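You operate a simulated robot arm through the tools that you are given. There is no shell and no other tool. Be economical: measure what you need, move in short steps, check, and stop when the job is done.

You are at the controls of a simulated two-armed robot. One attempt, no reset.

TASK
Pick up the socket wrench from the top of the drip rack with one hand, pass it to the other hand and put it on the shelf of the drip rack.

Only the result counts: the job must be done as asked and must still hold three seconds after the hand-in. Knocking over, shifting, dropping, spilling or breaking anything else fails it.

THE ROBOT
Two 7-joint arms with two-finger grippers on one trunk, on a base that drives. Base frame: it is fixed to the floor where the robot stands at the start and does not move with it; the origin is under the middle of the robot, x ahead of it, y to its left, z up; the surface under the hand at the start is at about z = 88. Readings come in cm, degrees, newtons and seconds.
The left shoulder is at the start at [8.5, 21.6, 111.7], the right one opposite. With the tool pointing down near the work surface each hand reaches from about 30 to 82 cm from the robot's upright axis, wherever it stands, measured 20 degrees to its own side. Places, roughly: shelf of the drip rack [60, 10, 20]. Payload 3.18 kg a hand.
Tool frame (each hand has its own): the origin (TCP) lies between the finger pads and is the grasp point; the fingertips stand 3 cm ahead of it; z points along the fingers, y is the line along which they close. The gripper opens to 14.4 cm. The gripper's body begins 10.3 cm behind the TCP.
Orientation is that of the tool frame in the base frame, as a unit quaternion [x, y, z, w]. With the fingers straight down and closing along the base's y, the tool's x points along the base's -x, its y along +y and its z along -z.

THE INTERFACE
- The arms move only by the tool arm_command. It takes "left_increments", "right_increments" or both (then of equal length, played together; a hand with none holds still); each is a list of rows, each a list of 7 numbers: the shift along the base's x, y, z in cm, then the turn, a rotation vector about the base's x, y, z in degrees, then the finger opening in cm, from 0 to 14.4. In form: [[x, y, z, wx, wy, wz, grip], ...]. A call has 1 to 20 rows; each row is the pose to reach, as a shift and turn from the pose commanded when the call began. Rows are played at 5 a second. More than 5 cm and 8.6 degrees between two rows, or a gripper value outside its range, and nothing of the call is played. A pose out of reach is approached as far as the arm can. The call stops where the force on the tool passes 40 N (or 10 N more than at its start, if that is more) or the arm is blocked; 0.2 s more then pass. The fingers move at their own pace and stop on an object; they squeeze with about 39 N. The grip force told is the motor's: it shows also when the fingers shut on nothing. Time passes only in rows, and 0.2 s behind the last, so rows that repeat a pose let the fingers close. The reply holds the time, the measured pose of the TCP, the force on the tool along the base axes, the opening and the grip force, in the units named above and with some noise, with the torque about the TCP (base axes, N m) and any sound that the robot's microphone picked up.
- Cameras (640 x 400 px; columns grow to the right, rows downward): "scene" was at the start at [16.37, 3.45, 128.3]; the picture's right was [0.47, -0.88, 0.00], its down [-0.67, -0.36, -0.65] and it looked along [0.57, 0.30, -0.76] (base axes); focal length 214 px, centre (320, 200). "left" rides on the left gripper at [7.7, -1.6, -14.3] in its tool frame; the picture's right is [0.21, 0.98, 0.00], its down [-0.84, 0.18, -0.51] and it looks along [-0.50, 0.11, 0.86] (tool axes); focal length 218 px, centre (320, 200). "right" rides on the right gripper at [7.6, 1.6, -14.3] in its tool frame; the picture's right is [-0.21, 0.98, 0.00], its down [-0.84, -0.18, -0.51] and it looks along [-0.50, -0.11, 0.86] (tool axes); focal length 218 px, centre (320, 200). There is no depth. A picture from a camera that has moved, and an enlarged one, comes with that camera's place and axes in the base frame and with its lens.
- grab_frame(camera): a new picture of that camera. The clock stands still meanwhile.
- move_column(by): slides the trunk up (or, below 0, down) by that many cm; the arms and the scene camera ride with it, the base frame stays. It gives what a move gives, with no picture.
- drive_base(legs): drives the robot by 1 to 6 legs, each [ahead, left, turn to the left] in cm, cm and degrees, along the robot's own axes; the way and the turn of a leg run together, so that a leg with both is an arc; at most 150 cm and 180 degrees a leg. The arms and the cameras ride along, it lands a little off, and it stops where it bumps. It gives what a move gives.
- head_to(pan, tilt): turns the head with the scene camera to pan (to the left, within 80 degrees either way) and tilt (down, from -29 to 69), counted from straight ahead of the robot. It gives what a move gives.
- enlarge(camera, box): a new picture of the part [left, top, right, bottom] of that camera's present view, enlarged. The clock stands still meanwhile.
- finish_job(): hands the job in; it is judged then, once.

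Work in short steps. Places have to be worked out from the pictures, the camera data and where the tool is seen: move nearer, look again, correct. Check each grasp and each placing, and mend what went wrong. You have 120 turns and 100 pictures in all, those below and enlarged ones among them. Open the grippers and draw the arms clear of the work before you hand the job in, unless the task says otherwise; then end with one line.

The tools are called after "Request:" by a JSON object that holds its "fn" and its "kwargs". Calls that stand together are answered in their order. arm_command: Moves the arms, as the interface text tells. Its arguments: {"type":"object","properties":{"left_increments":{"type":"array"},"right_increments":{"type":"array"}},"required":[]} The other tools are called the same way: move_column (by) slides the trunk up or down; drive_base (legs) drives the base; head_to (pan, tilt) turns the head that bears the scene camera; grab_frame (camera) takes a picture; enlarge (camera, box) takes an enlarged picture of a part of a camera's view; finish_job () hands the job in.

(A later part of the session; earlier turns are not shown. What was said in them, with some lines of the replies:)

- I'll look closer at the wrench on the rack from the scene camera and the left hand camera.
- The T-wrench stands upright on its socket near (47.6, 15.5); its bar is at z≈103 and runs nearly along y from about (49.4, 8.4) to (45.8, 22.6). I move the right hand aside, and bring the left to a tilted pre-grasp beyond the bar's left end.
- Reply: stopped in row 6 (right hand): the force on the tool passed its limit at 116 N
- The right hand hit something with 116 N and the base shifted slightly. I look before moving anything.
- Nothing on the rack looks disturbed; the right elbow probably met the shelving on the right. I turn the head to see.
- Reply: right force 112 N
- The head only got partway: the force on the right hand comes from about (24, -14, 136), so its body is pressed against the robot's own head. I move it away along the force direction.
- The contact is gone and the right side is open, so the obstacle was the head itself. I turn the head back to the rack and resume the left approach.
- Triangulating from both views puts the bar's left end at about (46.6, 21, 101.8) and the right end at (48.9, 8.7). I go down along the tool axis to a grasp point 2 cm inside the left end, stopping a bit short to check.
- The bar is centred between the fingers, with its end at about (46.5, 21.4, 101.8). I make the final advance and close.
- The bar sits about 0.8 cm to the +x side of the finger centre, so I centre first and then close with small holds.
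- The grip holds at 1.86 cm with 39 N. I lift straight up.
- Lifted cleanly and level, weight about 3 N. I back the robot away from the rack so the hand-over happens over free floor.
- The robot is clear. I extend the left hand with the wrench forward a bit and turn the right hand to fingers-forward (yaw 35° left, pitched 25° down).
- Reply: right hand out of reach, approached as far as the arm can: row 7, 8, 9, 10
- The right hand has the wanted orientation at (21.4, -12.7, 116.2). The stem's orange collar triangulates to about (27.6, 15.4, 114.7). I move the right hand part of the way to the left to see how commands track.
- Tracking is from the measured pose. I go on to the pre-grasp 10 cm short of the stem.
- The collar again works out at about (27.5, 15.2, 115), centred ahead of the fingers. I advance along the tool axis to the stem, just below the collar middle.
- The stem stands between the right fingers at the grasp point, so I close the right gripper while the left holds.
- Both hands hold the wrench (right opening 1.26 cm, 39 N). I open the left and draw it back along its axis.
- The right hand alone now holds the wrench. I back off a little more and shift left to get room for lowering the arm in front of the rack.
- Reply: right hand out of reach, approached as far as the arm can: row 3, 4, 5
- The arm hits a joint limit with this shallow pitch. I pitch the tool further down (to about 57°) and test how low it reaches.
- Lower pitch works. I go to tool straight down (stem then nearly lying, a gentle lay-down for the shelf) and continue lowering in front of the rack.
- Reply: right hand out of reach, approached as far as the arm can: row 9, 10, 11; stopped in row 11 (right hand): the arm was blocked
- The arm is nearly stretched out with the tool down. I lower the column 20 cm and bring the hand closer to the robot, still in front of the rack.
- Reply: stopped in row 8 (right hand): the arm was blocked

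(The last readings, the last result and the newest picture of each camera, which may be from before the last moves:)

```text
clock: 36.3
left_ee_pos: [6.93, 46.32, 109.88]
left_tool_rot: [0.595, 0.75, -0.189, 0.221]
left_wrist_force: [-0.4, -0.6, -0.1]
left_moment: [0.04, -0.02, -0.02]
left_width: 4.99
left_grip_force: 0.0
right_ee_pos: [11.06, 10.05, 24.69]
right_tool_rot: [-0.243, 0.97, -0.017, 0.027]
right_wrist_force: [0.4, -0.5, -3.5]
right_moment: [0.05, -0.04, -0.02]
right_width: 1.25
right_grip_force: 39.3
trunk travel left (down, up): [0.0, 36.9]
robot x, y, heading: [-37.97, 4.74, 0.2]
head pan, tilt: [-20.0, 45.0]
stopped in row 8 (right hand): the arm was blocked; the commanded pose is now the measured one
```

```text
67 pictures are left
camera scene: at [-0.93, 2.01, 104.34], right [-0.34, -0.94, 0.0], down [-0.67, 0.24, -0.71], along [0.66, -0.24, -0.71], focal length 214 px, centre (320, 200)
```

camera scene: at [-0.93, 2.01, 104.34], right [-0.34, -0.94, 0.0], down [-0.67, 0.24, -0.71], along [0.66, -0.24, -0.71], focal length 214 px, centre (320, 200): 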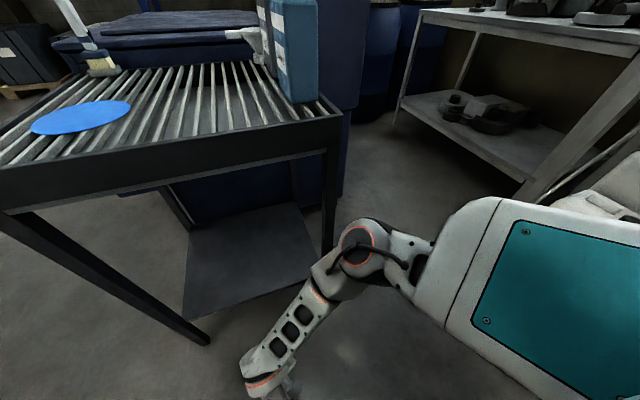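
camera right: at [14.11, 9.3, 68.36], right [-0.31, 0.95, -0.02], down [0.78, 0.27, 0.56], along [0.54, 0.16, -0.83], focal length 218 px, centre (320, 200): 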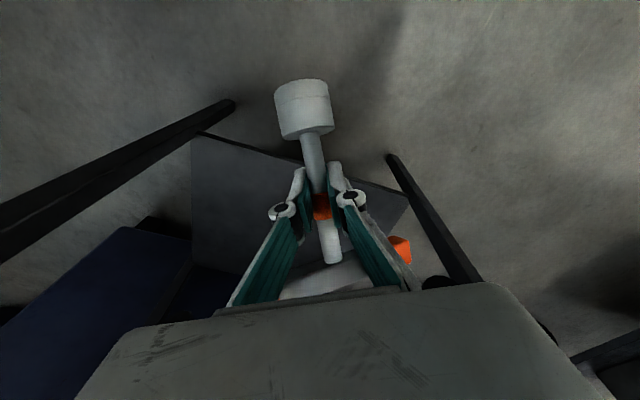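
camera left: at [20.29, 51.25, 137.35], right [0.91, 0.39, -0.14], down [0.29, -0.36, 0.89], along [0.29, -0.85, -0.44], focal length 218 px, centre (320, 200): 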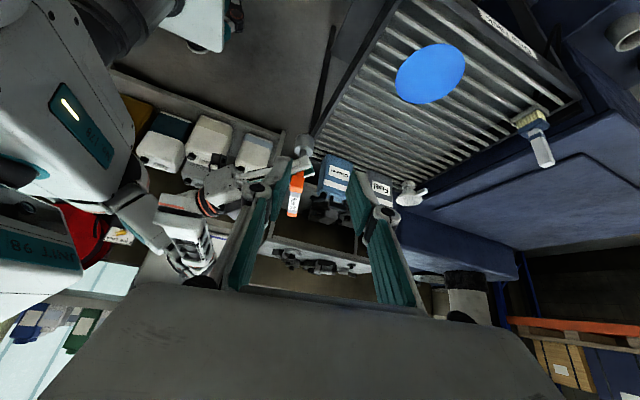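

Leaning the trunk brought the shoulders forward, so the arm is too folded here. I raise the hand slightly, pitch the fingers forward again (to about 57°) and stretch the arm toward the shelf opening, stopping before the rack.

Request:
{"fn": "arm_command", "kwargs": {"right_increments": [[2, 0, 4, 0, 0, 0, 0], [4, 0, 7, 3, -5.6, 0, 0], [7, 0, 10, 6, -11.3, 0, 0], [10, 0, 12, 9, -17, 0, 0], [13, 0, 12, 12, -23, 0, 0], [15, 0, 12, 15.5, -29, 0, 0], [15, 0, 12, 15.5, -29, 0, 0]]}}

Request:
{"fn": "head_to", "kwargs": {"pan": 0, "tilt": 60}}

Request:
{"fn": "grab_frame", "kwargs": {"camera": "scene"}}

Request:
{"fn": "grab_frame", "kwargs": {"camera": "right"}}

```text
clock: 38.1
left_ee_pos: [6.93, 46.3, 109.84]
left_tool_rot: [0.595, 0.75, -0.188, 0.22]
left_wrist_force: [-0.6, 0.8, -0.2]
left_moment: [0.03, 0.0, 0.02]
left_width: 5.0
left_grip_force: 0.0
right_ee_pos: [27.27, 6.64, 36.32]
right_tool_rot: [-0.201, 0.937, 0.027, 0.284]
right_wrist_force: [-0.6, -0.7, -2.7]
right_moment: [0.0, -0.02, 0.01]
right_width: 1.25
right_grip_force: 39.0
right hand out of reach, approached as far as the arm can: row 6, 7
trunk travel left (down, up): [0.0, 36.9]
robot x, y, heading: [-37.38, 4.87, 0.3]
head pan, tilt: [-20.0, 45.0]
stopped in row 7 (right hand): the arm was blocked; the commanded pose is now the measured one
```

```text
clock: 38.9
left_ee_pos: [7.04, 46.33, 109.76]
left_tool_rot: [0.595, 0.75, -0.187, 0.22]
left_wrist_force: [-0.2, -0.5, 0.9]
left_moment: [-0.02, 0.01, -0.03]
left_width: 4.99
left_grip_force: 0.0
right_ee_pos: [27.23, 6.7, 36.45]
right_tool_rot: [-0.202, 0.937, 0.027, 0.285]
right_wrist_force: [-0.2, 0.4, -3.4]
right_moment: [-0.04, 0.02, 0.0]
right_width: 1.25
right_grip_force: 39.0
trunk travel left (down, up): [0.0, 36.9]
robot x, y, heading: [-37.74, 4.73, 0.1]
head pan, tilt: [0.0, 60.0]
```

```text
66 pictures are left
camera scene: at [-1.91, 4.81, 102.4], right [0.0, -1.0, 0.0], down [-0.87, 0.0, -0.5], along [0.5, 0.0, -0.87], focal length 214 px, centre (320, 200)
```

scene: 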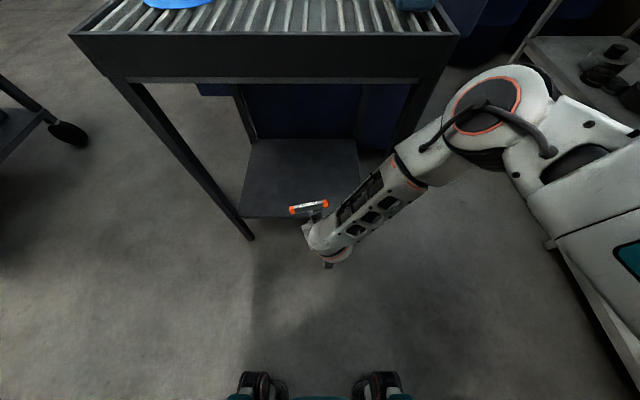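

```text
65 pictures are left
camera right: at [13.27, 3.13, 44.2], right [-0.23, 0.97, 0.05], down [0.44, 0.06, 0.9], along [0.87, 0.23, -0.44], focal length 218 px, centre (320, 200)
```

right: 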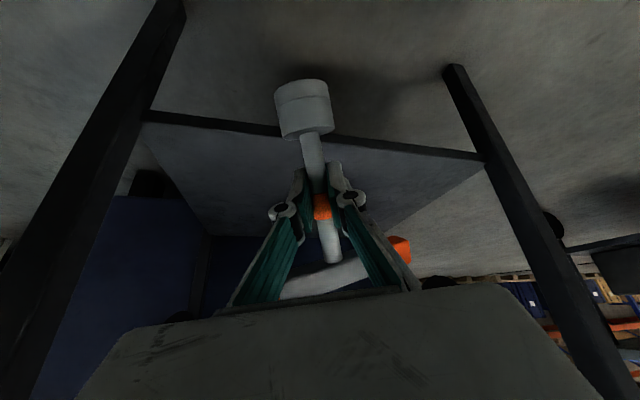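

The elbow sticks out to the right, so the natural entry for this hand is from the rack's right side with the fingers pointing left; then a shallow pitch and an upright wrench look feasible. I test that orientation (yaw 85°, pitch 25°) here in the open.

Request:
{"fn": "arm_command", "kwargs": {"right_increments": [[-2, 0, 2, 3.3, -1.8, 6.8, 0], [-4, 0, 4, 6.6, -3.7, 13.6, 0], [-6, -0.5, 5, 9.8, -5.5, 20.4, 0], [-7, -1, 6, 13.1, -7.4, 27.2, 0], [-8, -1.5, 6, 16.4, -9.2, 33.9, 0], [-8, -2, 6, 19.7, -11.1, 40.7, 0], [-8, -2, 6, 22.9, -12.9, 47.5, 0], [-8, -2, 6, 26.2, -14.8, 54.3, 0], [-8, -2, 6, 29.5, -16.6, 61.1, 0], [-8, -2, 6, 29.5, -16.6, 61.1, 0]]}}

Request:
{"fn": "grab_frame", "kwargs": {"camera": "scene"}}

```text
clock: 41.1
left_ee_pos: [6.95, 46.18, 109.84]
left_tool_rot: [0.595, 0.75, -0.189, 0.221]
left_wrist_force: [0.1, 0.0, -0.6]
left_moment: [0.01, 0.04, 0.0]
left_width: 5.01
left_grip_force: 0.1
right_ee_pos: [19.36, 5.0, 42.63]
right_tool_rot: [-0.57, 0.62, 0.365, 0.396]
right_wrist_force: [0.1, -1.2, -2.4]
right_moment: [-0.02, -0.01, -0.01]
right_width: 1.25
right_grip_force: 39.2
right hand out of reach, approached as far as the arm can: row 1, 2, 3, 4, 5
trunk travel left (down, up): [0.0, 36.9]
robot x, y, heading: [-37.81, 5.0, 0.0]
head pan, tilt: [0.0, 60.0]
```

```text
64 pictures are left
camera scene: at [-1.92, 4.79, 102.4], right [0.0, -1.0, 0.0], down [-0.87, 0.0, -0.5], along [0.5, 0.0, -0.87], focal length 214 px, centre (320, 200)
```

scene: 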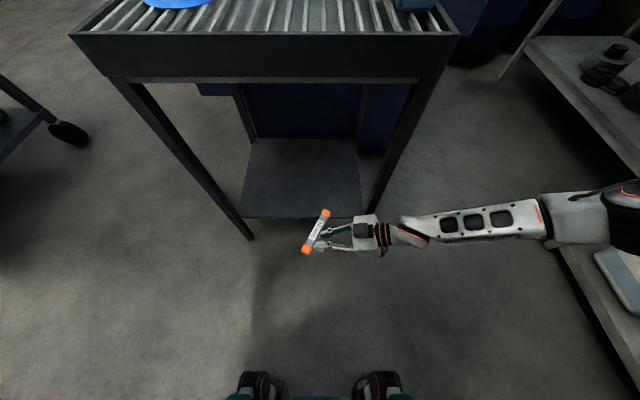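

That orientation is reachable, and the wrench is upright again. I will enter from the rack's right side by strafing, so I check the space on the right first.

Request:
{"fn": "head_to", "kwargs": {"pan": -60, "tilt": 40}}

Request:
{"fn": "grab_frame", "kwargs": {"camera": "scene"}}

Request:
{"fn": "head_to", "kwargs": {"pan": -25, "tilt": 45}}

Request:
{"fn": "grab_frame", "kwargs": {"camera": "scene"}}

```text
clock: 42.4
left_ee_pos: [6.95, 46.31, 109.72]
left_tool_rot: [0.595, 0.75, -0.189, 0.22]
left_wrist_force: [-0.2, -0.4, -0.8]
left_moment: [-0.03, -0.01, 0.02]
left_width: 4.98
left_grip_force: 0.0
right_ee_pos: [19.42, 5.03, 42.57]
right_tool_rot: [-0.571, 0.619, 0.366, 0.395]
right_wrist_force: [0.7, 0.1, -3.5]
right_moment: [-0.03, 0.01, 0.0]
right_width: 1.25
right_grip_force: 39.7
trunk travel left (down, up): [0.0, 36.9]
robot x, y, heading: [-37.27, 4.63, 0.0]
head pan, tilt: [-60.0, 40.0]
```

```text
63 pictures are left
camera scene: at [-4.31, -2.55, 105.07], right [-0.86, -0.5, 0.0], down [-0.32, 0.56, -0.77], along [0.39, -0.66, -0.64], focal length 214 px, centre (320, 200)
```

scene: 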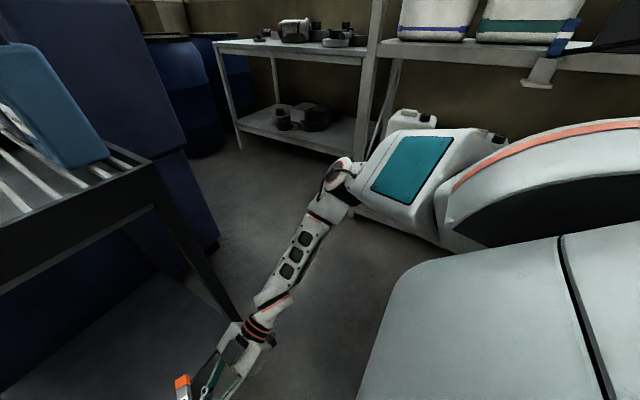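

```text
clock: 43.5
left_ee_pos: [7.0, 46.26, 109.74]
left_tool_rot: [0.594, 0.75, -0.189, 0.221]
left_wrist_force: [0.0, 0.5, 0.1]
left_moment: [-0.02, -0.01, 0.0]
left_width: 5.01
left_grip_force: 0.0
right_ee_pos: [19.39, 5.05, 42.61]
right_tool_rot: [-0.57, 0.62, 0.365, 0.397]
right_wrist_force: [0.2, 0.1, -3.0]
right_moment: [-0.04, 0.02, 0.01]
right_width: 1.27
right_grip_force: 38.9
trunk travel left (down, up): [0.0, 36.9]
robot x, y, heading: [-37.87, 5.14, 0.2]
head pan, tilt: [-25.0, 45.0]
```

```text
62 pictures are left
camera scene: at [-1.21, 1.37, 104.35], right [-0.42, -0.91, 0.0], down [-0.64, 0.3, -0.71], along [0.64, -0.3, -0.71], focal length 214 px, centre (320, 200)
```

scene: 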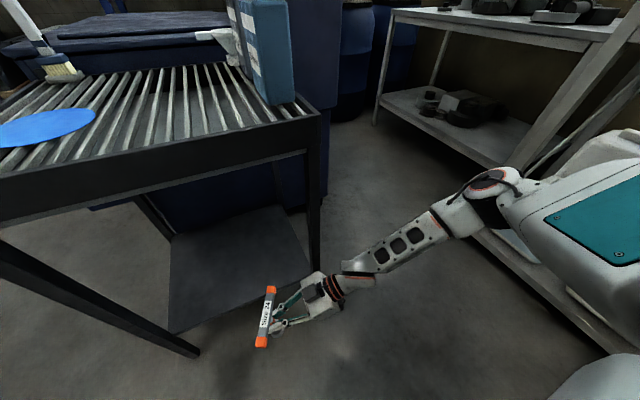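

The right side is clear to about y = -95, and the rack's right side between its legs looks open. I extend the hand a bit forward, then strafe right so the hand lies outside the rack's right leg.

Request:
{"fn": "arm_command", "kwargs": {"right_increments": [[2, -1, -2, 0, 0, 0, 0], [4, -2, -4, 0, 0, 0, 0], [4.5, -3, -6, 0, 0, 0, 0], [4.5, -3, -6, 0, 0, 0, 0]]}}

Request:
{"fn": "drive_base", "kwargs": {"legs": [[0, -27, 0]]}}

Request:
{"fn": "grab_frame", "kwargs": {"camera": "scene"}}

Request:
{"fn": "grab_frame", "kwargs": {"camera": "right"}}

```text
clock: 44.5
left_ee_pos: [7.0, 46.43, 109.82]
left_tool_rot: [0.595, 0.749, -0.189, 0.221]
left_wrist_force: [0.4, -0.7, 0.2]
left_moment: [-0.02, -0.01, 0.0]
left_width: 5.01
left_grip_force: 0.1
right_ee_pos: [23.67, 2.16, 36.63]
right_tool_rot: [-0.571, 0.62, 0.365, 0.395]
right_wrist_force: [-0.6, 0.1, -3.4]
right_moment: [-0.02, -0.03, -0.02]
right_width: 1.27
right_grip_force: 39.3
trunk travel left (down, up): [0.0, 36.9]
robot x, y, heading: [-37.46, 4.95, 0.6]
head pan, tilt: [-25.0, 45.0]
```

```text
clock: 47.4
left_ee_pos: [6.83, 19.76, 109.7]
left_tool_rot: [0.593, 0.751, -0.188, 0.221]
left_wrist_force: [0.4, -0.8, 1.1]
left_moment: [0.0, -0.03, 0.01]
left_width: 5.01
left_grip_force: 0.1
right_ee_pos: [23.91, -24.27, 36.75]
right_tool_rot: [-0.571, 0.619, 0.366, 0.396]
right_wrist_force: [0.0, 0.0, -2.6]
right_moment: [0.02, 0.0, 0.02]
right_width: 1.28
right_grip_force: 38.9
trunk travel left (down, up): [0.0, 36.9]
robot x, y, heading: [-37.48, -22.02, 0.3]
head pan, tilt: [-25.0, 45.0]
```

```text
61 pictures are left
camera scene: at [-1.04, -25.19, 104.35], right [-0.42, -0.91, 0.0], down [-0.64, 0.29, -0.71], along [0.64, -0.29, -0.71], focal length 214 px, centre (320, 200)
```

scene: 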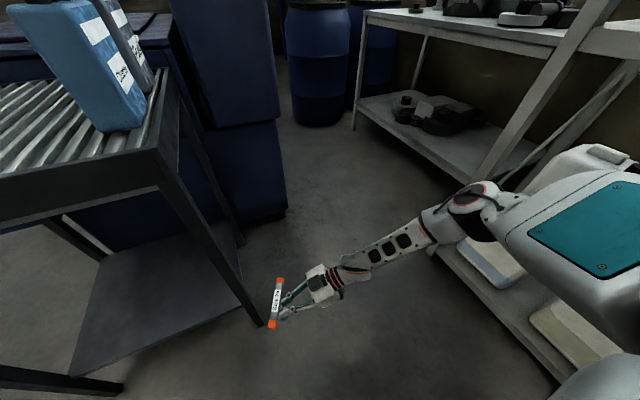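

```text
60 pictures are left
camera right: at [20.86, -40.2, 35.81], right [-0.97, 0.16, 0.19], down [0.17, -0.12, 0.98], along [0.18, 0.98, 0.09], focal length 218 px, centre (320, 200)
```

right: 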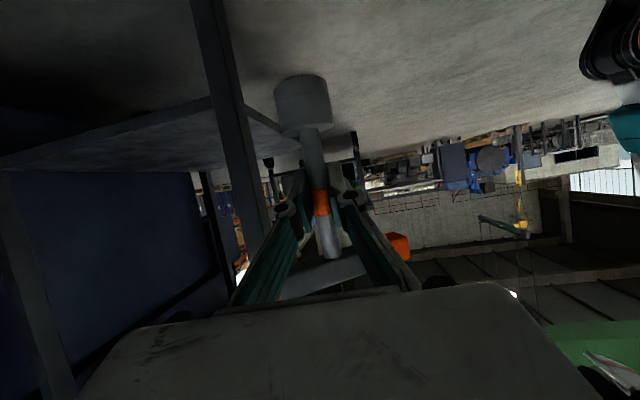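

The rack side is open and the hand is 5+ cm outside the leg line. I drive forward 27 cm alongside the rack.

Request:
{"fn": "drive_base", "kwargs": {"legs": [[27, 0, 0]]}}

Request:
{"fn": "grab_frame", "kwargs": {"camera": "right"}}

Request:
{"fn": "grab_frame", "kwargs": {"camera": "scene"}}

```text
clock: 49.3
left_ee_pos: [34.01, 19.81, 109.78]
left_tool_rot: [0.594, 0.75, -0.189, 0.222]
left_wrist_force: [0.6, -0.9, 0.4]
left_moment: [0.0, 0.01, 0.0]
left_width: 5.0
left_grip_force: 0.2
right_ee_pos: [50.72, -24.43, 36.49]
right_tool_rot: [-0.571, 0.62, 0.365, 0.396]
right_wrist_force: [0.7, -0.2, -3.0]
right_moment: [0.0, -0.01, 0.01]
right_width: 1.26
right_grip_force: 38.9
trunk travel left (down, up): [0.0, 36.9]
robot x, y, heading: [-10.5, -21.89, 0.2]
head pan, tilt: [-25.0, 45.0]
```

```text
59 pictures are left
camera right: at [47.64, -40.29, 35.78], right [-0.97, 0.17, 0.19], down [0.17, -0.12, 0.98], along [0.19, 0.98, 0.09], focal length 218 px, centre (320, 200)
```

right: 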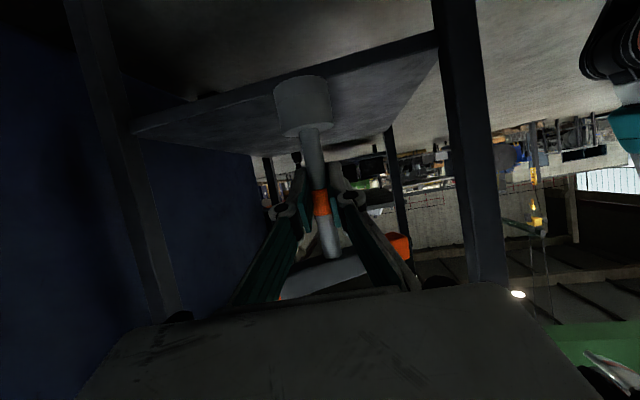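

```text
58 pictures are left
camera scene: at [25.85, -25.19, 104.33], right [-0.42, -0.91, 0.0], down [-0.64, 0.3, -0.71], along [0.64, -0.3, -0.71], focal length 214 px, centre (320, 200)
```

scene: 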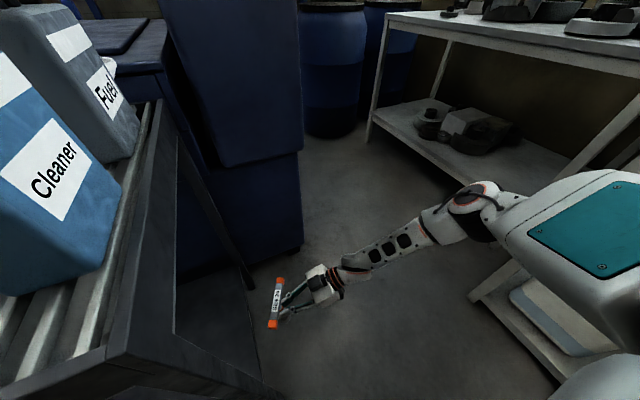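

The legs stand at y≈-13, and the shelf's top works out nearer z≈24; the socket bottom is at z≈29, so there is clearance. I strafe left in two steps, checking in between.

Request:
{"fn": "drive_base", "kwargs": {"legs": [[0, 11, 0]]}}

Request:
{"fn": "grab_frame", "kwargs": {"camera": "right"}}

Request:
{"fn": "grab_frame", "kwargs": {"camera": "scene"}}

```text
clock: 50.9
left_ee_pos: [33.85, 30.59, 109.76]
left_tool_rot: [0.594, 0.75, -0.188, 0.221]
left_wrist_force: [-0.1, 0.0, -0.7]
left_moment: [-0.03, 0.02, -0.01]
left_width: 5.0
left_grip_force: 0.1
right_ee_pos: [50.56, -13.41, 36.66]
right_tool_rot: [-0.57, 0.62, 0.366, 0.396]
right_wrist_force: [0.0, -0.5, -3.8]
right_moment: [0.01, -0.01, -0.01]
right_width: 1.24
right_grip_force: 39.3
trunk travel left (down, up): [0.0, 36.9]
robot x, y, heading: [-10.58, -11.05, 0.4]
head pan, tilt: [-25.0, 45.0]
```

```text
57 pictures are left
camera right: at [47.61, -29.44, 35.8], right [-0.97, 0.17, 0.19], down [0.17, -0.12, 0.98], along [0.18, 0.98, 0.09], focal length 218 px, centre (320, 200)
```

right: 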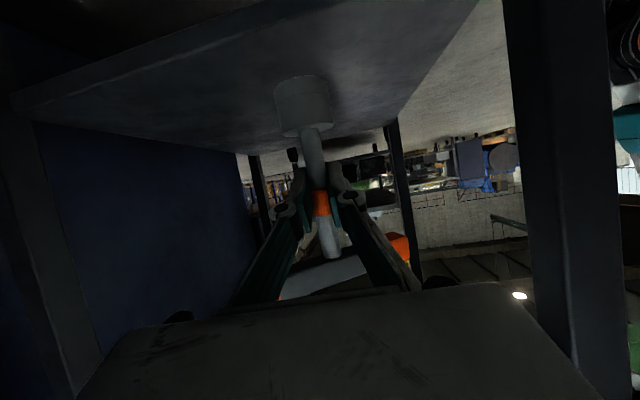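

```text
56 pictures are left
camera scene: at [25.78, -14.34, 104.35], right [-0.42, -0.91, 0.0], down [-0.64, 0.3, -0.71], along [0.64, -0.3, -0.71], focal length 214 px, centre (320, 200)
```

scene: 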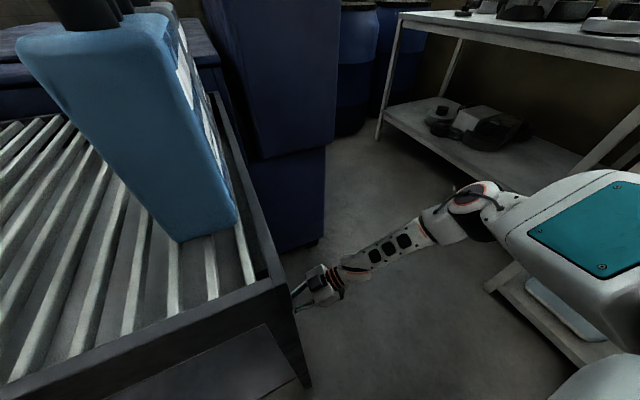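

The wrench is passing in over the shelf with about 5 cm to the leg, and the head is 15 cm from the bottle. I strafe the remaining 11 cm.

Request:
{"fn": "drive_base", "kwargs": {"legs": [[0, 11, 0]]}}

Request:
{"fn": "grab_frame", "kwargs": {"camera": "right"}}

Request:
{"fn": "grab_frame", "kwargs": {"camera": "scene"}}

```text
clock: 52.5
left_ee_pos: [33.58, 41.58, 109.81]
left_tool_rot: [0.593, 0.751, -0.189, 0.222]
left_wrist_force: [-0.7, -0.2, 0.1]
left_moment: [-0.03, 0.01, -0.02]
left_width: 4.98
left_grip_force: 0.0
right_ee_pos: [50.49, -2.62, 36.67]
right_tool_rot: [-0.572, 0.619, 0.366, 0.395]
right_wrist_force: [0.5, 0.2, -3.4]
right_moment: [-0.01, 0.02, 0.04]
right_width: 1.22
right_grip_force: 39.0
trunk travel left (down, up): [0.0, 36.9]
robot x, y, heading: [-10.42, -0.47, 0.6]
head pan, tilt: [-25.0, 45.0]
```

```text
55 pictures are left
camera right: at [47.58, -18.48, 35.79], right [-0.97, 0.16, 0.19], down [0.17, -0.12, 0.98], along [0.18, 0.98, 0.09], focal length 218 px, centre (320, 200)
```

right: 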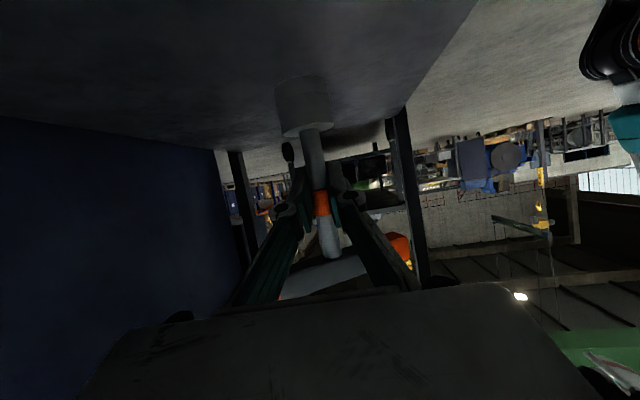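

```text
54 pictures are left
camera scene: at [25.72, -3.42, 104.35], right [-0.42, -0.91, 0.0], down [-0.64, 0.29, -0.71], along [0.64, -0.29, -0.71], focal length 214 px, centre (320, 200)
```

scene: 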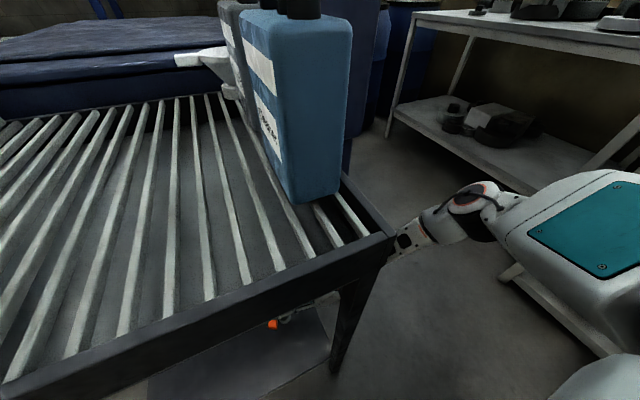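

The wrench is upright over the shelf, about 10 cm inside its edge. I lower it in small steps and watch the force.

Request:
{"fn": "arm_command", "kwargs": {"right_increments": [[0, 0, -1, 0, 0, 0, 0], [0, 0, -2, 0, 0, 0, 0], [0, 0, -3, 0, 0, 0, 0], [0, 0, -3, 0, 0, 0, 0]]}}

Request:
{"fn": "arm_command", "kwargs": {"right_increments": [[0, 0, -0.5, 0, 0, 0, 0], [0, 0, -1, 0, 0, 0, 0], [0, 0, -1, 0, 0, 0, 0]]}}

Request:
{"fn": "enlarge", "kwargs": {"camera": "right", "box": [200, 30, 440, 280]}}

```text
clock: 53.5
left_ee_pos: [33.71, 41.72, 109.9]
left_tool_rot: [0.593, 0.751, -0.188, 0.222]
left_wrist_force: [-0.2, 0.0, 0.0]
left_moment: [-0.02, -0.01, -0.01]
left_width: 4.99
left_grip_force: 0.1
right_ee_pos: [50.54, -2.62, 33.6]
right_tool_rot: [-0.572, 0.619, 0.366, 0.395]
right_wrist_force: [-0.2, 0.3, -3.0]
right_moment: [-0.03, -0.01, 0.0]
right_width: 1.25
right_grip_force: 38.8
trunk travel left (down, up): [0.0, 36.9]
robot x, y, heading: [-10.81, -0.24, 0.8]
head pan, tilt: [-25.0, 45.0]
```

```text
clock: 54.3
left_ee_pos: [33.68, 41.59, 109.78]
left_tool_rot: [0.594, 0.751, -0.188, 0.221]
left_wrist_force: [0.5, 0.1, -0.8]
left_moment: [-0.01, -0.03, 0.01]
left_width: 4.98
left_grip_force: 0.1
right_ee_pos: [50.53, -2.58, 32.55]
right_tool_rot: [-0.572, 0.619, 0.366, 0.395]
right_wrist_force: [-0.5, -0.3, -3.0]
right_moment: [-0.06, 0.0, -0.01]
right_width: 1.24
right_grip_force: 39.0
trunk travel left (down, up): [0.0, 36.9]
robot x, y, heading: [-10.78, -0.03, 0.3]
head pan, tilt: [-25.0, 45.0]
```

```text
1.60 times, centred on (320, 155) of right
camera zoom: at [47.58, -18.48, 31.74], right [-0.97, 0.16, 0.19], down [0.17, -0.12, 0.98], along [0.18, 0.98, 0.09], focal length 349 px, centre (320, 272)
```

zoom: 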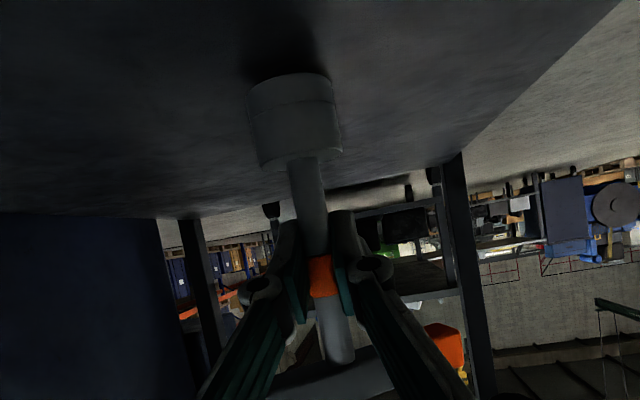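

There is no contact yet at 32.5, and the shadow under the socket is close. I continue in small steps.

Request:
{"fn": "arm_command", "kwargs": {"right_increments": [[0, 0, -0.4, 0, 0, 0, 0], [0, 0, -0.8, 0, 0, 0, 0], [0, 0, -0.8, 0, 0, 0, 0]]}}

Request:
{"fn": "arm_command", "kwargs": {"right_increments": [[0, 0, -0.3, 0, 0, 0, 0], [0, 0, -0.6, 0, 0, 0, 0], [0, 0, -0.6, 0, 0, 0, 0]]}}

Request:
{"fn": "enlarge", "kwargs": {"camera": "right", "box": [200, 30, 440, 280]}}

```text
clock: 55.1
left_ee_pos: [33.76, 41.58, 109.79]
left_tool_rot: [0.593, 0.751, -0.188, 0.221]
left_wrist_force: [0.0, -0.7, -0.1]
left_moment: [0.0, 0.02, 0.02]
left_width: 5.01
left_grip_force: 0.1
right_ee_pos: [50.6, -2.54, 31.91]
right_tool_rot: [-0.571, 0.619, 0.366, 0.396]
right_wrist_force: [-1.1, -0.8, 1.7]
right_moment: [-0.02, 0.03, -0.01]
right_width: 1.27
right_grip_force: 38.9
trunk travel left (down, up): [0.0, 36.9]
robot x, y, heading: [-10.7, 0.07, 0.2]
head pan, tilt: [-25.0, 45.0]
```

```text
clock: 56.0
left_ee_pos: [33.67, 41.57, 109.75]
left_tool_rot: [0.593, 0.751, -0.188, 0.221]
left_wrist_force: [-0.2, -0.4, 0.1]
left_moment: [0.01, 0.04, -0.07]
left_width: 5.0
left_grip_force: 0.1
right_ee_pos: [50.96, -2.35, 31.85]
right_tool_rot: [-0.571, 0.615, 0.369, 0.4]
right_wrist_force: [0.3, -2.5, 15.5]
right_moment: [0.27, 0.03, 0.07]
right_width: 1.25
right_grip_force: 39.3
trunk travel left (down, up): [0.0, 36.9]
robot x, y, heading: [-10.88, -0.07, 0.4]
head pan, tilt: [-25.0, 45.0]
stopped in row 3 (right hand): the force on the tool passed its limit at 41 N (the readings are from after the stop); the commanded pose is now the measured one
```

```text
1.60 times, centred on (320, 155) of right
camera zoom: at [47.9, -18.2, 30.78], right [-0.97, 0.16, 0.19], down [0.17, -0.13, 0.98], along [0.18, 0.98, 0.1], focal length 349 px, centre (320, 272)
```

zoom: 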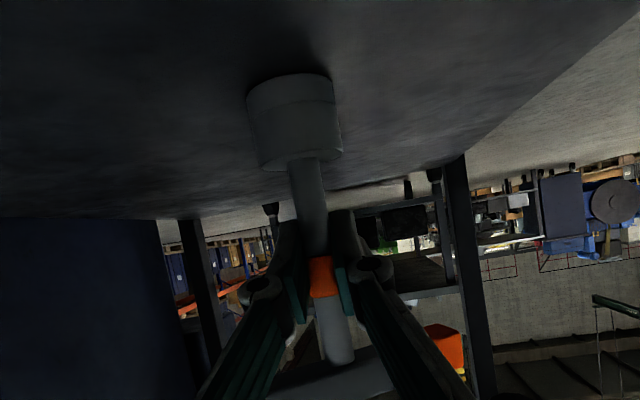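

Socket is on the shelf (15 N now). I relax by a few millimetres before releasing.

Request:
{"fn": "arm_command", "kwargs": {"right_increments": [[0, 0, 0.1, 0, 0, 0, 0], [0, 0, 0.2, 0, 0, 0, 0], [0, 0, 0.2, 0, 0, 0, 0]]}}

```text
clock: 56.9
left_ee_pos: [33.65, 41.63, 109.77]
left_tool_rot: [0.593, 0.751, -0.188, 0.222]
left_wrist_force: [0.7, 0.3, 0.1]
left_moment: [0.01, 0.03, -0.01]
left_width: 5.0
left_grip_force: 0.1
right_ee_pos: [50.78, -2.34, 31.9]
right_tool_rot: [-0.572, 0.616, 0.368, 0.398]
right_wrist_force: [2.9, 5.1, 11.2]
right_moment: [0.75, -0.27, -0.05]
right_width: 1.29
right_grip_force: 39.5
trunk travel left (down, up): [0.0, 36.9]
robot x, y, heading: [-10.56, 0.03, 0.6]
head pan, tilt: [-25.0, 45.0]
```

Request:
{"fn": "arm_command", "kwargs": {"right_increments": [[0, 0, 0.15, 0, 0, 0, 0], [0, 0, 0.3, 0, 0, 0, 0], [0, 0, 0.3, 0, 0, 0, 0]]}}

```text
clock: 57.6
left_ee_pos: [33.76, 41.42, 109.77]
left_tool_rot: [0.593, 0.751, -0.188, 0.221]
left_wrist_force: [-0.9, -0.8, -0.1]
left_moment: [0.01, -0.02, -0.04]
left_width: 5.0
left_grip_force: 0.1
right_ee_pos: [50.65, -2.51, 31.77]
right_tool_rot: [-0.571, 0.618, 0.368, 0.397]
right_wrist_force: [0.4, 0.7, -0.4]
right_moment: [0.16, 0.0, -0.02]
right_width: 1.27
right_grip_force: 38.9
trunk travel left (down, up): [0.0, 36.9]
robot x, y, heading: [-10.94, -0.02, 0.4]
head pan, tilt: [-25.0, 45.0]
```

Force is now about zero sideways and the shelf carries nearly all the weight. I open the right gripper gradually.

Request:
{"fn": "arm_command", "kwargs": {"right_increments": [[0, 0, 0, 0, 0, 0, 1.5], [0, 0, 0, 0, 0, 0, 2], [0, 0, 0, 0, 0, 0, 2.6], [0, 0, 0, 0, 0, 0, 3.4], [0, 0, 0, 0, 0, 0, 4.5], [0, 0, 0, 0, 0, 0, 5.5], [0, 0, 0, 0, 0, 0, 5.5]]}}

Request:
{"fn": "enlarge", "kwargs": {"camera": "right", "box": [200, 30, 440, 280]}}

```text
clock: 59.2
left_ee_pos: [33.64, 41.5, 109.88]
left_tool_rot: [0.594, 0.751, -0.189, 0.22]
left_wrist_force: [-0.2, 0.6, 0.1]
left_moment: [-0.03, -0.01, -0.02]
left_width: 5.0
left_grip_force: 0.1
right_ee_pos: [50.82, -2.49, 31.97]
right_tool_rot: [-0.571, 0.616, 0.368, 0.399]
right_wrist_force: [0.4, -0.1, 0.1]
right_moment: [0.0, -0.02, -0.01]
right_width: 5.5
right_grip_force: 0.0
trunk travel left (down, up): [0.0, 36.9]
robot x, y, heading: [-10.38, -0.4, 0.4]
head pan, tilt: [-25.0, 45.0]
```

```text
1.60 times, centred on (320, 155) of right
camera zoom: at [47.79, -18.37, 31.06], right [-0.97, 0.16, 0.19], down [0.17, -0.13, 0.98], along [0.18, 0.98, 0.1], focal length 349 px, centre (320, 272)
```

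zoom: 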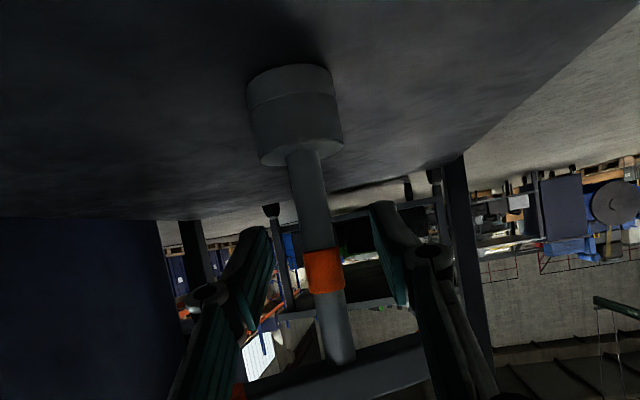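

The wrench stands free and upright on the shelf. I draw the fingers straight back (mostly -y, keeping height) off the stem.

Request:
{"fn": "arm_command", "kwargs": {"right_increments": [[-0.1, -1.5, 0, 0, 0, 0, 5.5], [-0.25, -3, 0, 0, 0, 0, 5.5], [-0.4, -4.5, 0, 0, 0, 0, 5.5], [-0.5, -6, 0, 0, 0, 0, 5.5], [-0.6, -8, 0, 0, 0, 0, 5.5], [-0.6, -8, 0, 0, 0, 0, 5.5]]}}

Request:
{"fn": "grab_frame", "kwargs": {"camera": "right"}}

```text
clock: 60.6
left_ee_pos: [33.59, 41.5, 109.75]
left_tool_rot: [0.594, 0.751, -0.188, 0.221]
left_wrist_force: [-0.8, -0.4, -0.3]
left_moment: [-0.04, -0.01, -0.02]
left_width: 5.0
left_grip_force: 0.0
right_ee_pos: [50.18, -10.42, 32.01]
right_tool_rot: [-0.571, 0.617, 0.368, 0.398]
right_wrist_force: [0.9, -0.2, 0.0]
right_moment: [-0.03, 0.03, -0.01]
right_width: 5.49
right_grip_force: 0.0
trunk travel left (down, up): [0.0, 36.9]
robot x, y, heading: [-10.57, 0.16, 0.6]
head pan, tilt: [-25.0, 45.0]
```

```text
50 pictures are left
camera right: at [47.11, -26.33, 30.99], right [-0.97, 0.16, 0.19], down [0.17, -0.13, 0.98], along [0.18, 0.98, 0.1], focal length 218 px, centre (320, 200)
```

right: 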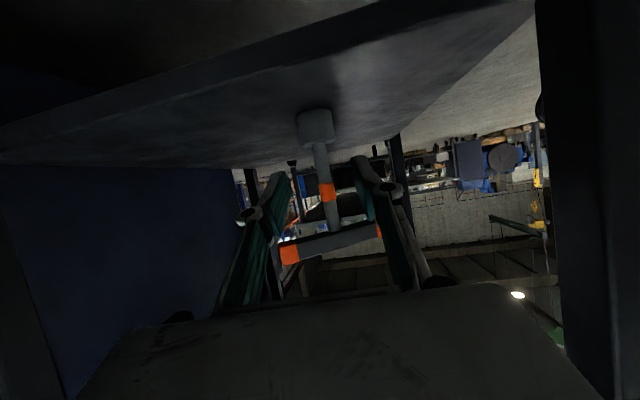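

The fingers are off and the wrench is standing. I strafe right out of the rack, then back away.

Request:
{"fn": "drive_base", "kwargs": {"legs": [[0, -15, 0]]}}

Request:
{"fn": "grab_frame", "kwargs": {"camera": "right"}}

```text
clock: 62.6
left_ee_pos: [33.74, 26.76, 109.76]
left_tool_rot: [0.593, 0.751, -0.188, 0.221]
left_wrist_force: [0.1, -1.0, -0.5]
left_moment: [0.02, -0.03, 0.04]
left_width: 4.99
left_grip_force: 0.0
right_ee_pos: [50.18, -25.16, 31.9]
right_tool_rot: [-0.571, 0.615, 0.369, 0.398]
right_wrist_force: [0.5, -0.6, -0.6]
right_moment: [0.01, 0.03, 0.0]
right_width: 5.5
right_grip_force: 0.0
trunk travel left (down, up): [0.0, 36.9]
robot x, y, heading: [-10.18, -14.79, 0.3]
head pan, tilt: [-25.0, 45.0]
```

```text
49 pictures are left
camera right: at [47.24, -41.1, 30.99], right [-0.97, 0.16, 0.19], down [0.17, -0.13, 0.98], along [0.18, 0.98, 0.1], focal length 218 px, centre (320, 200)
```

right: 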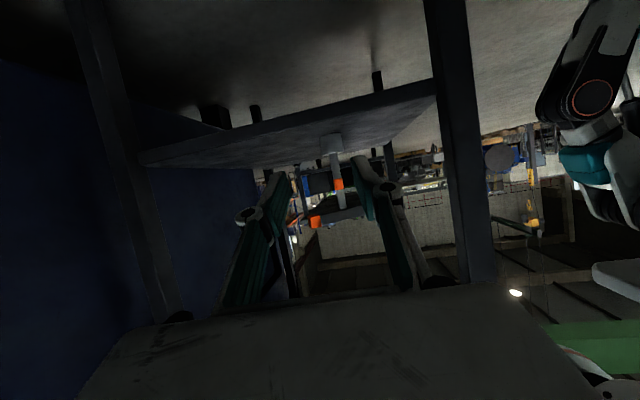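

The hand is outside the leg line, and the wrench still stands on the shelf. I back off 30 cm and take a final look.

Request:
{"fn": "drive_base", "kwargs": {"legs": [[-30, 0, 0]]}}

Request:
{"fn": "head_to", "kwargs": {"pan": 15, "tilt": 45}}

Request:
{"fn": "grab_frame", "kwargs": {"camera": "scene"}}

Request:
{"fn": "grab_frame", "kwargs": {"camera": "right"}}

```text
clock: 64.6
left_ee_pos: [4.78, 26.36, 109.84]
left_tool_rot: [0.596, 0.749, -0.19, 0.22]
left_wrist_force: [-0.8, -0.4, 0.0]
left_moment: [-0.02, 0.0, 0.02]
left_width: 5.0
left_grip_force: 0.1
right_ee_pos: [20.87, -25.61, 32.04]
right_tool_rot: [-0.57, 0.618, 0.367, 0.399]
right_wrist_force: [-0.6, -0.6, -0.2]
right_moment: [0.03, 0.01, 0.01]
right_width: 5.5
right_grip_force: 0.1
trunk travel left (down, up): [0.0, 36.9]
robot x, y, heading: [-39.83, -15.21, 0.1]
head pan, tilt: [-25.0, 45.0]
```

```text
clock: 65.7
left_ee_pos: [4.78, 26.36, 109.86]
left_tool_rot: [0.595, 0.749, -0.189, 0.221]
left_wrist_force: [0.5, 0.3, -0.1]
left_moment: [-0.01, -0.01, 0.0]
left_width: 4.99
left_grip_force: 0.1
right_ee_pos: [20.93, -25.67, 31.92]
right_tool_rot: [-0.569, 0.618, 0.367, 0.399]
right_wrist_force: [-0.5, -0.5, 1.0]
right_moment: [-0.01, -0.03, -0.01]
right_width: 5.49
right_grip_force: 0.1
trunk travel left (down, up): [0.0, 36.9]
robot x, y, heading: [-39.8, -14.84, 0.2]
head pan, tilt: [15.0, 45.0]
```

```text
48 pictures are left
camera scene: at [-2.94, -13.04, 104.36], right [0.26, -0.97, 0.0], down [-0.68, -0.18, -0.71], along [0.68, 0.18, -0.71], focal length 214 px, centre (320, 200)
```

scene: 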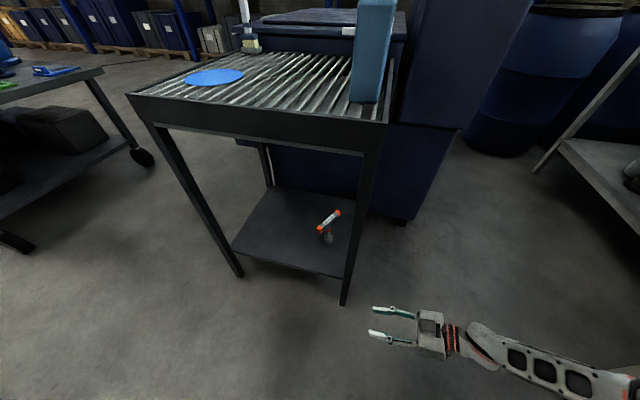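

```text
47 pictures are left
camera right: at [17.92, -41.54, 31.0], right [-0.97, 0.17, 0.19], down [0.17, -0.13, 0.98], along [0.19, 0.98, 0.1], focal length 218 px, centre (320, 200)
```

right: 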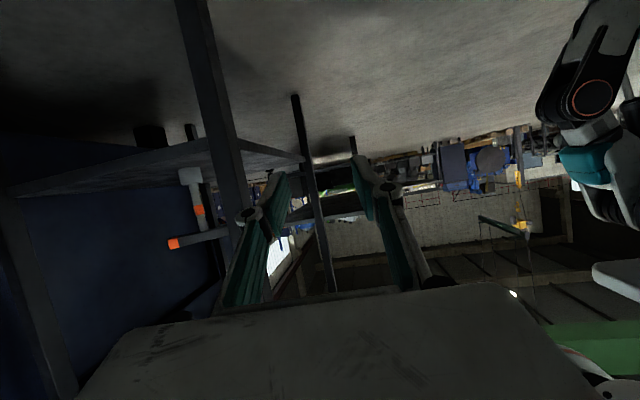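

The wrench stands on the shelf, everything on the rack top is in place, and both hands are empty, open and clear. I hand in.

Request:
{"fn": "finish_job", "kwargs": {}}

```text
The job is handed in.
```

The socket wrench was picked up from the rack top with the left hand, passed to the right hand, and now stands upright on the shelf of the drip rack; nothing else on the rack looks shifted in the last picture.
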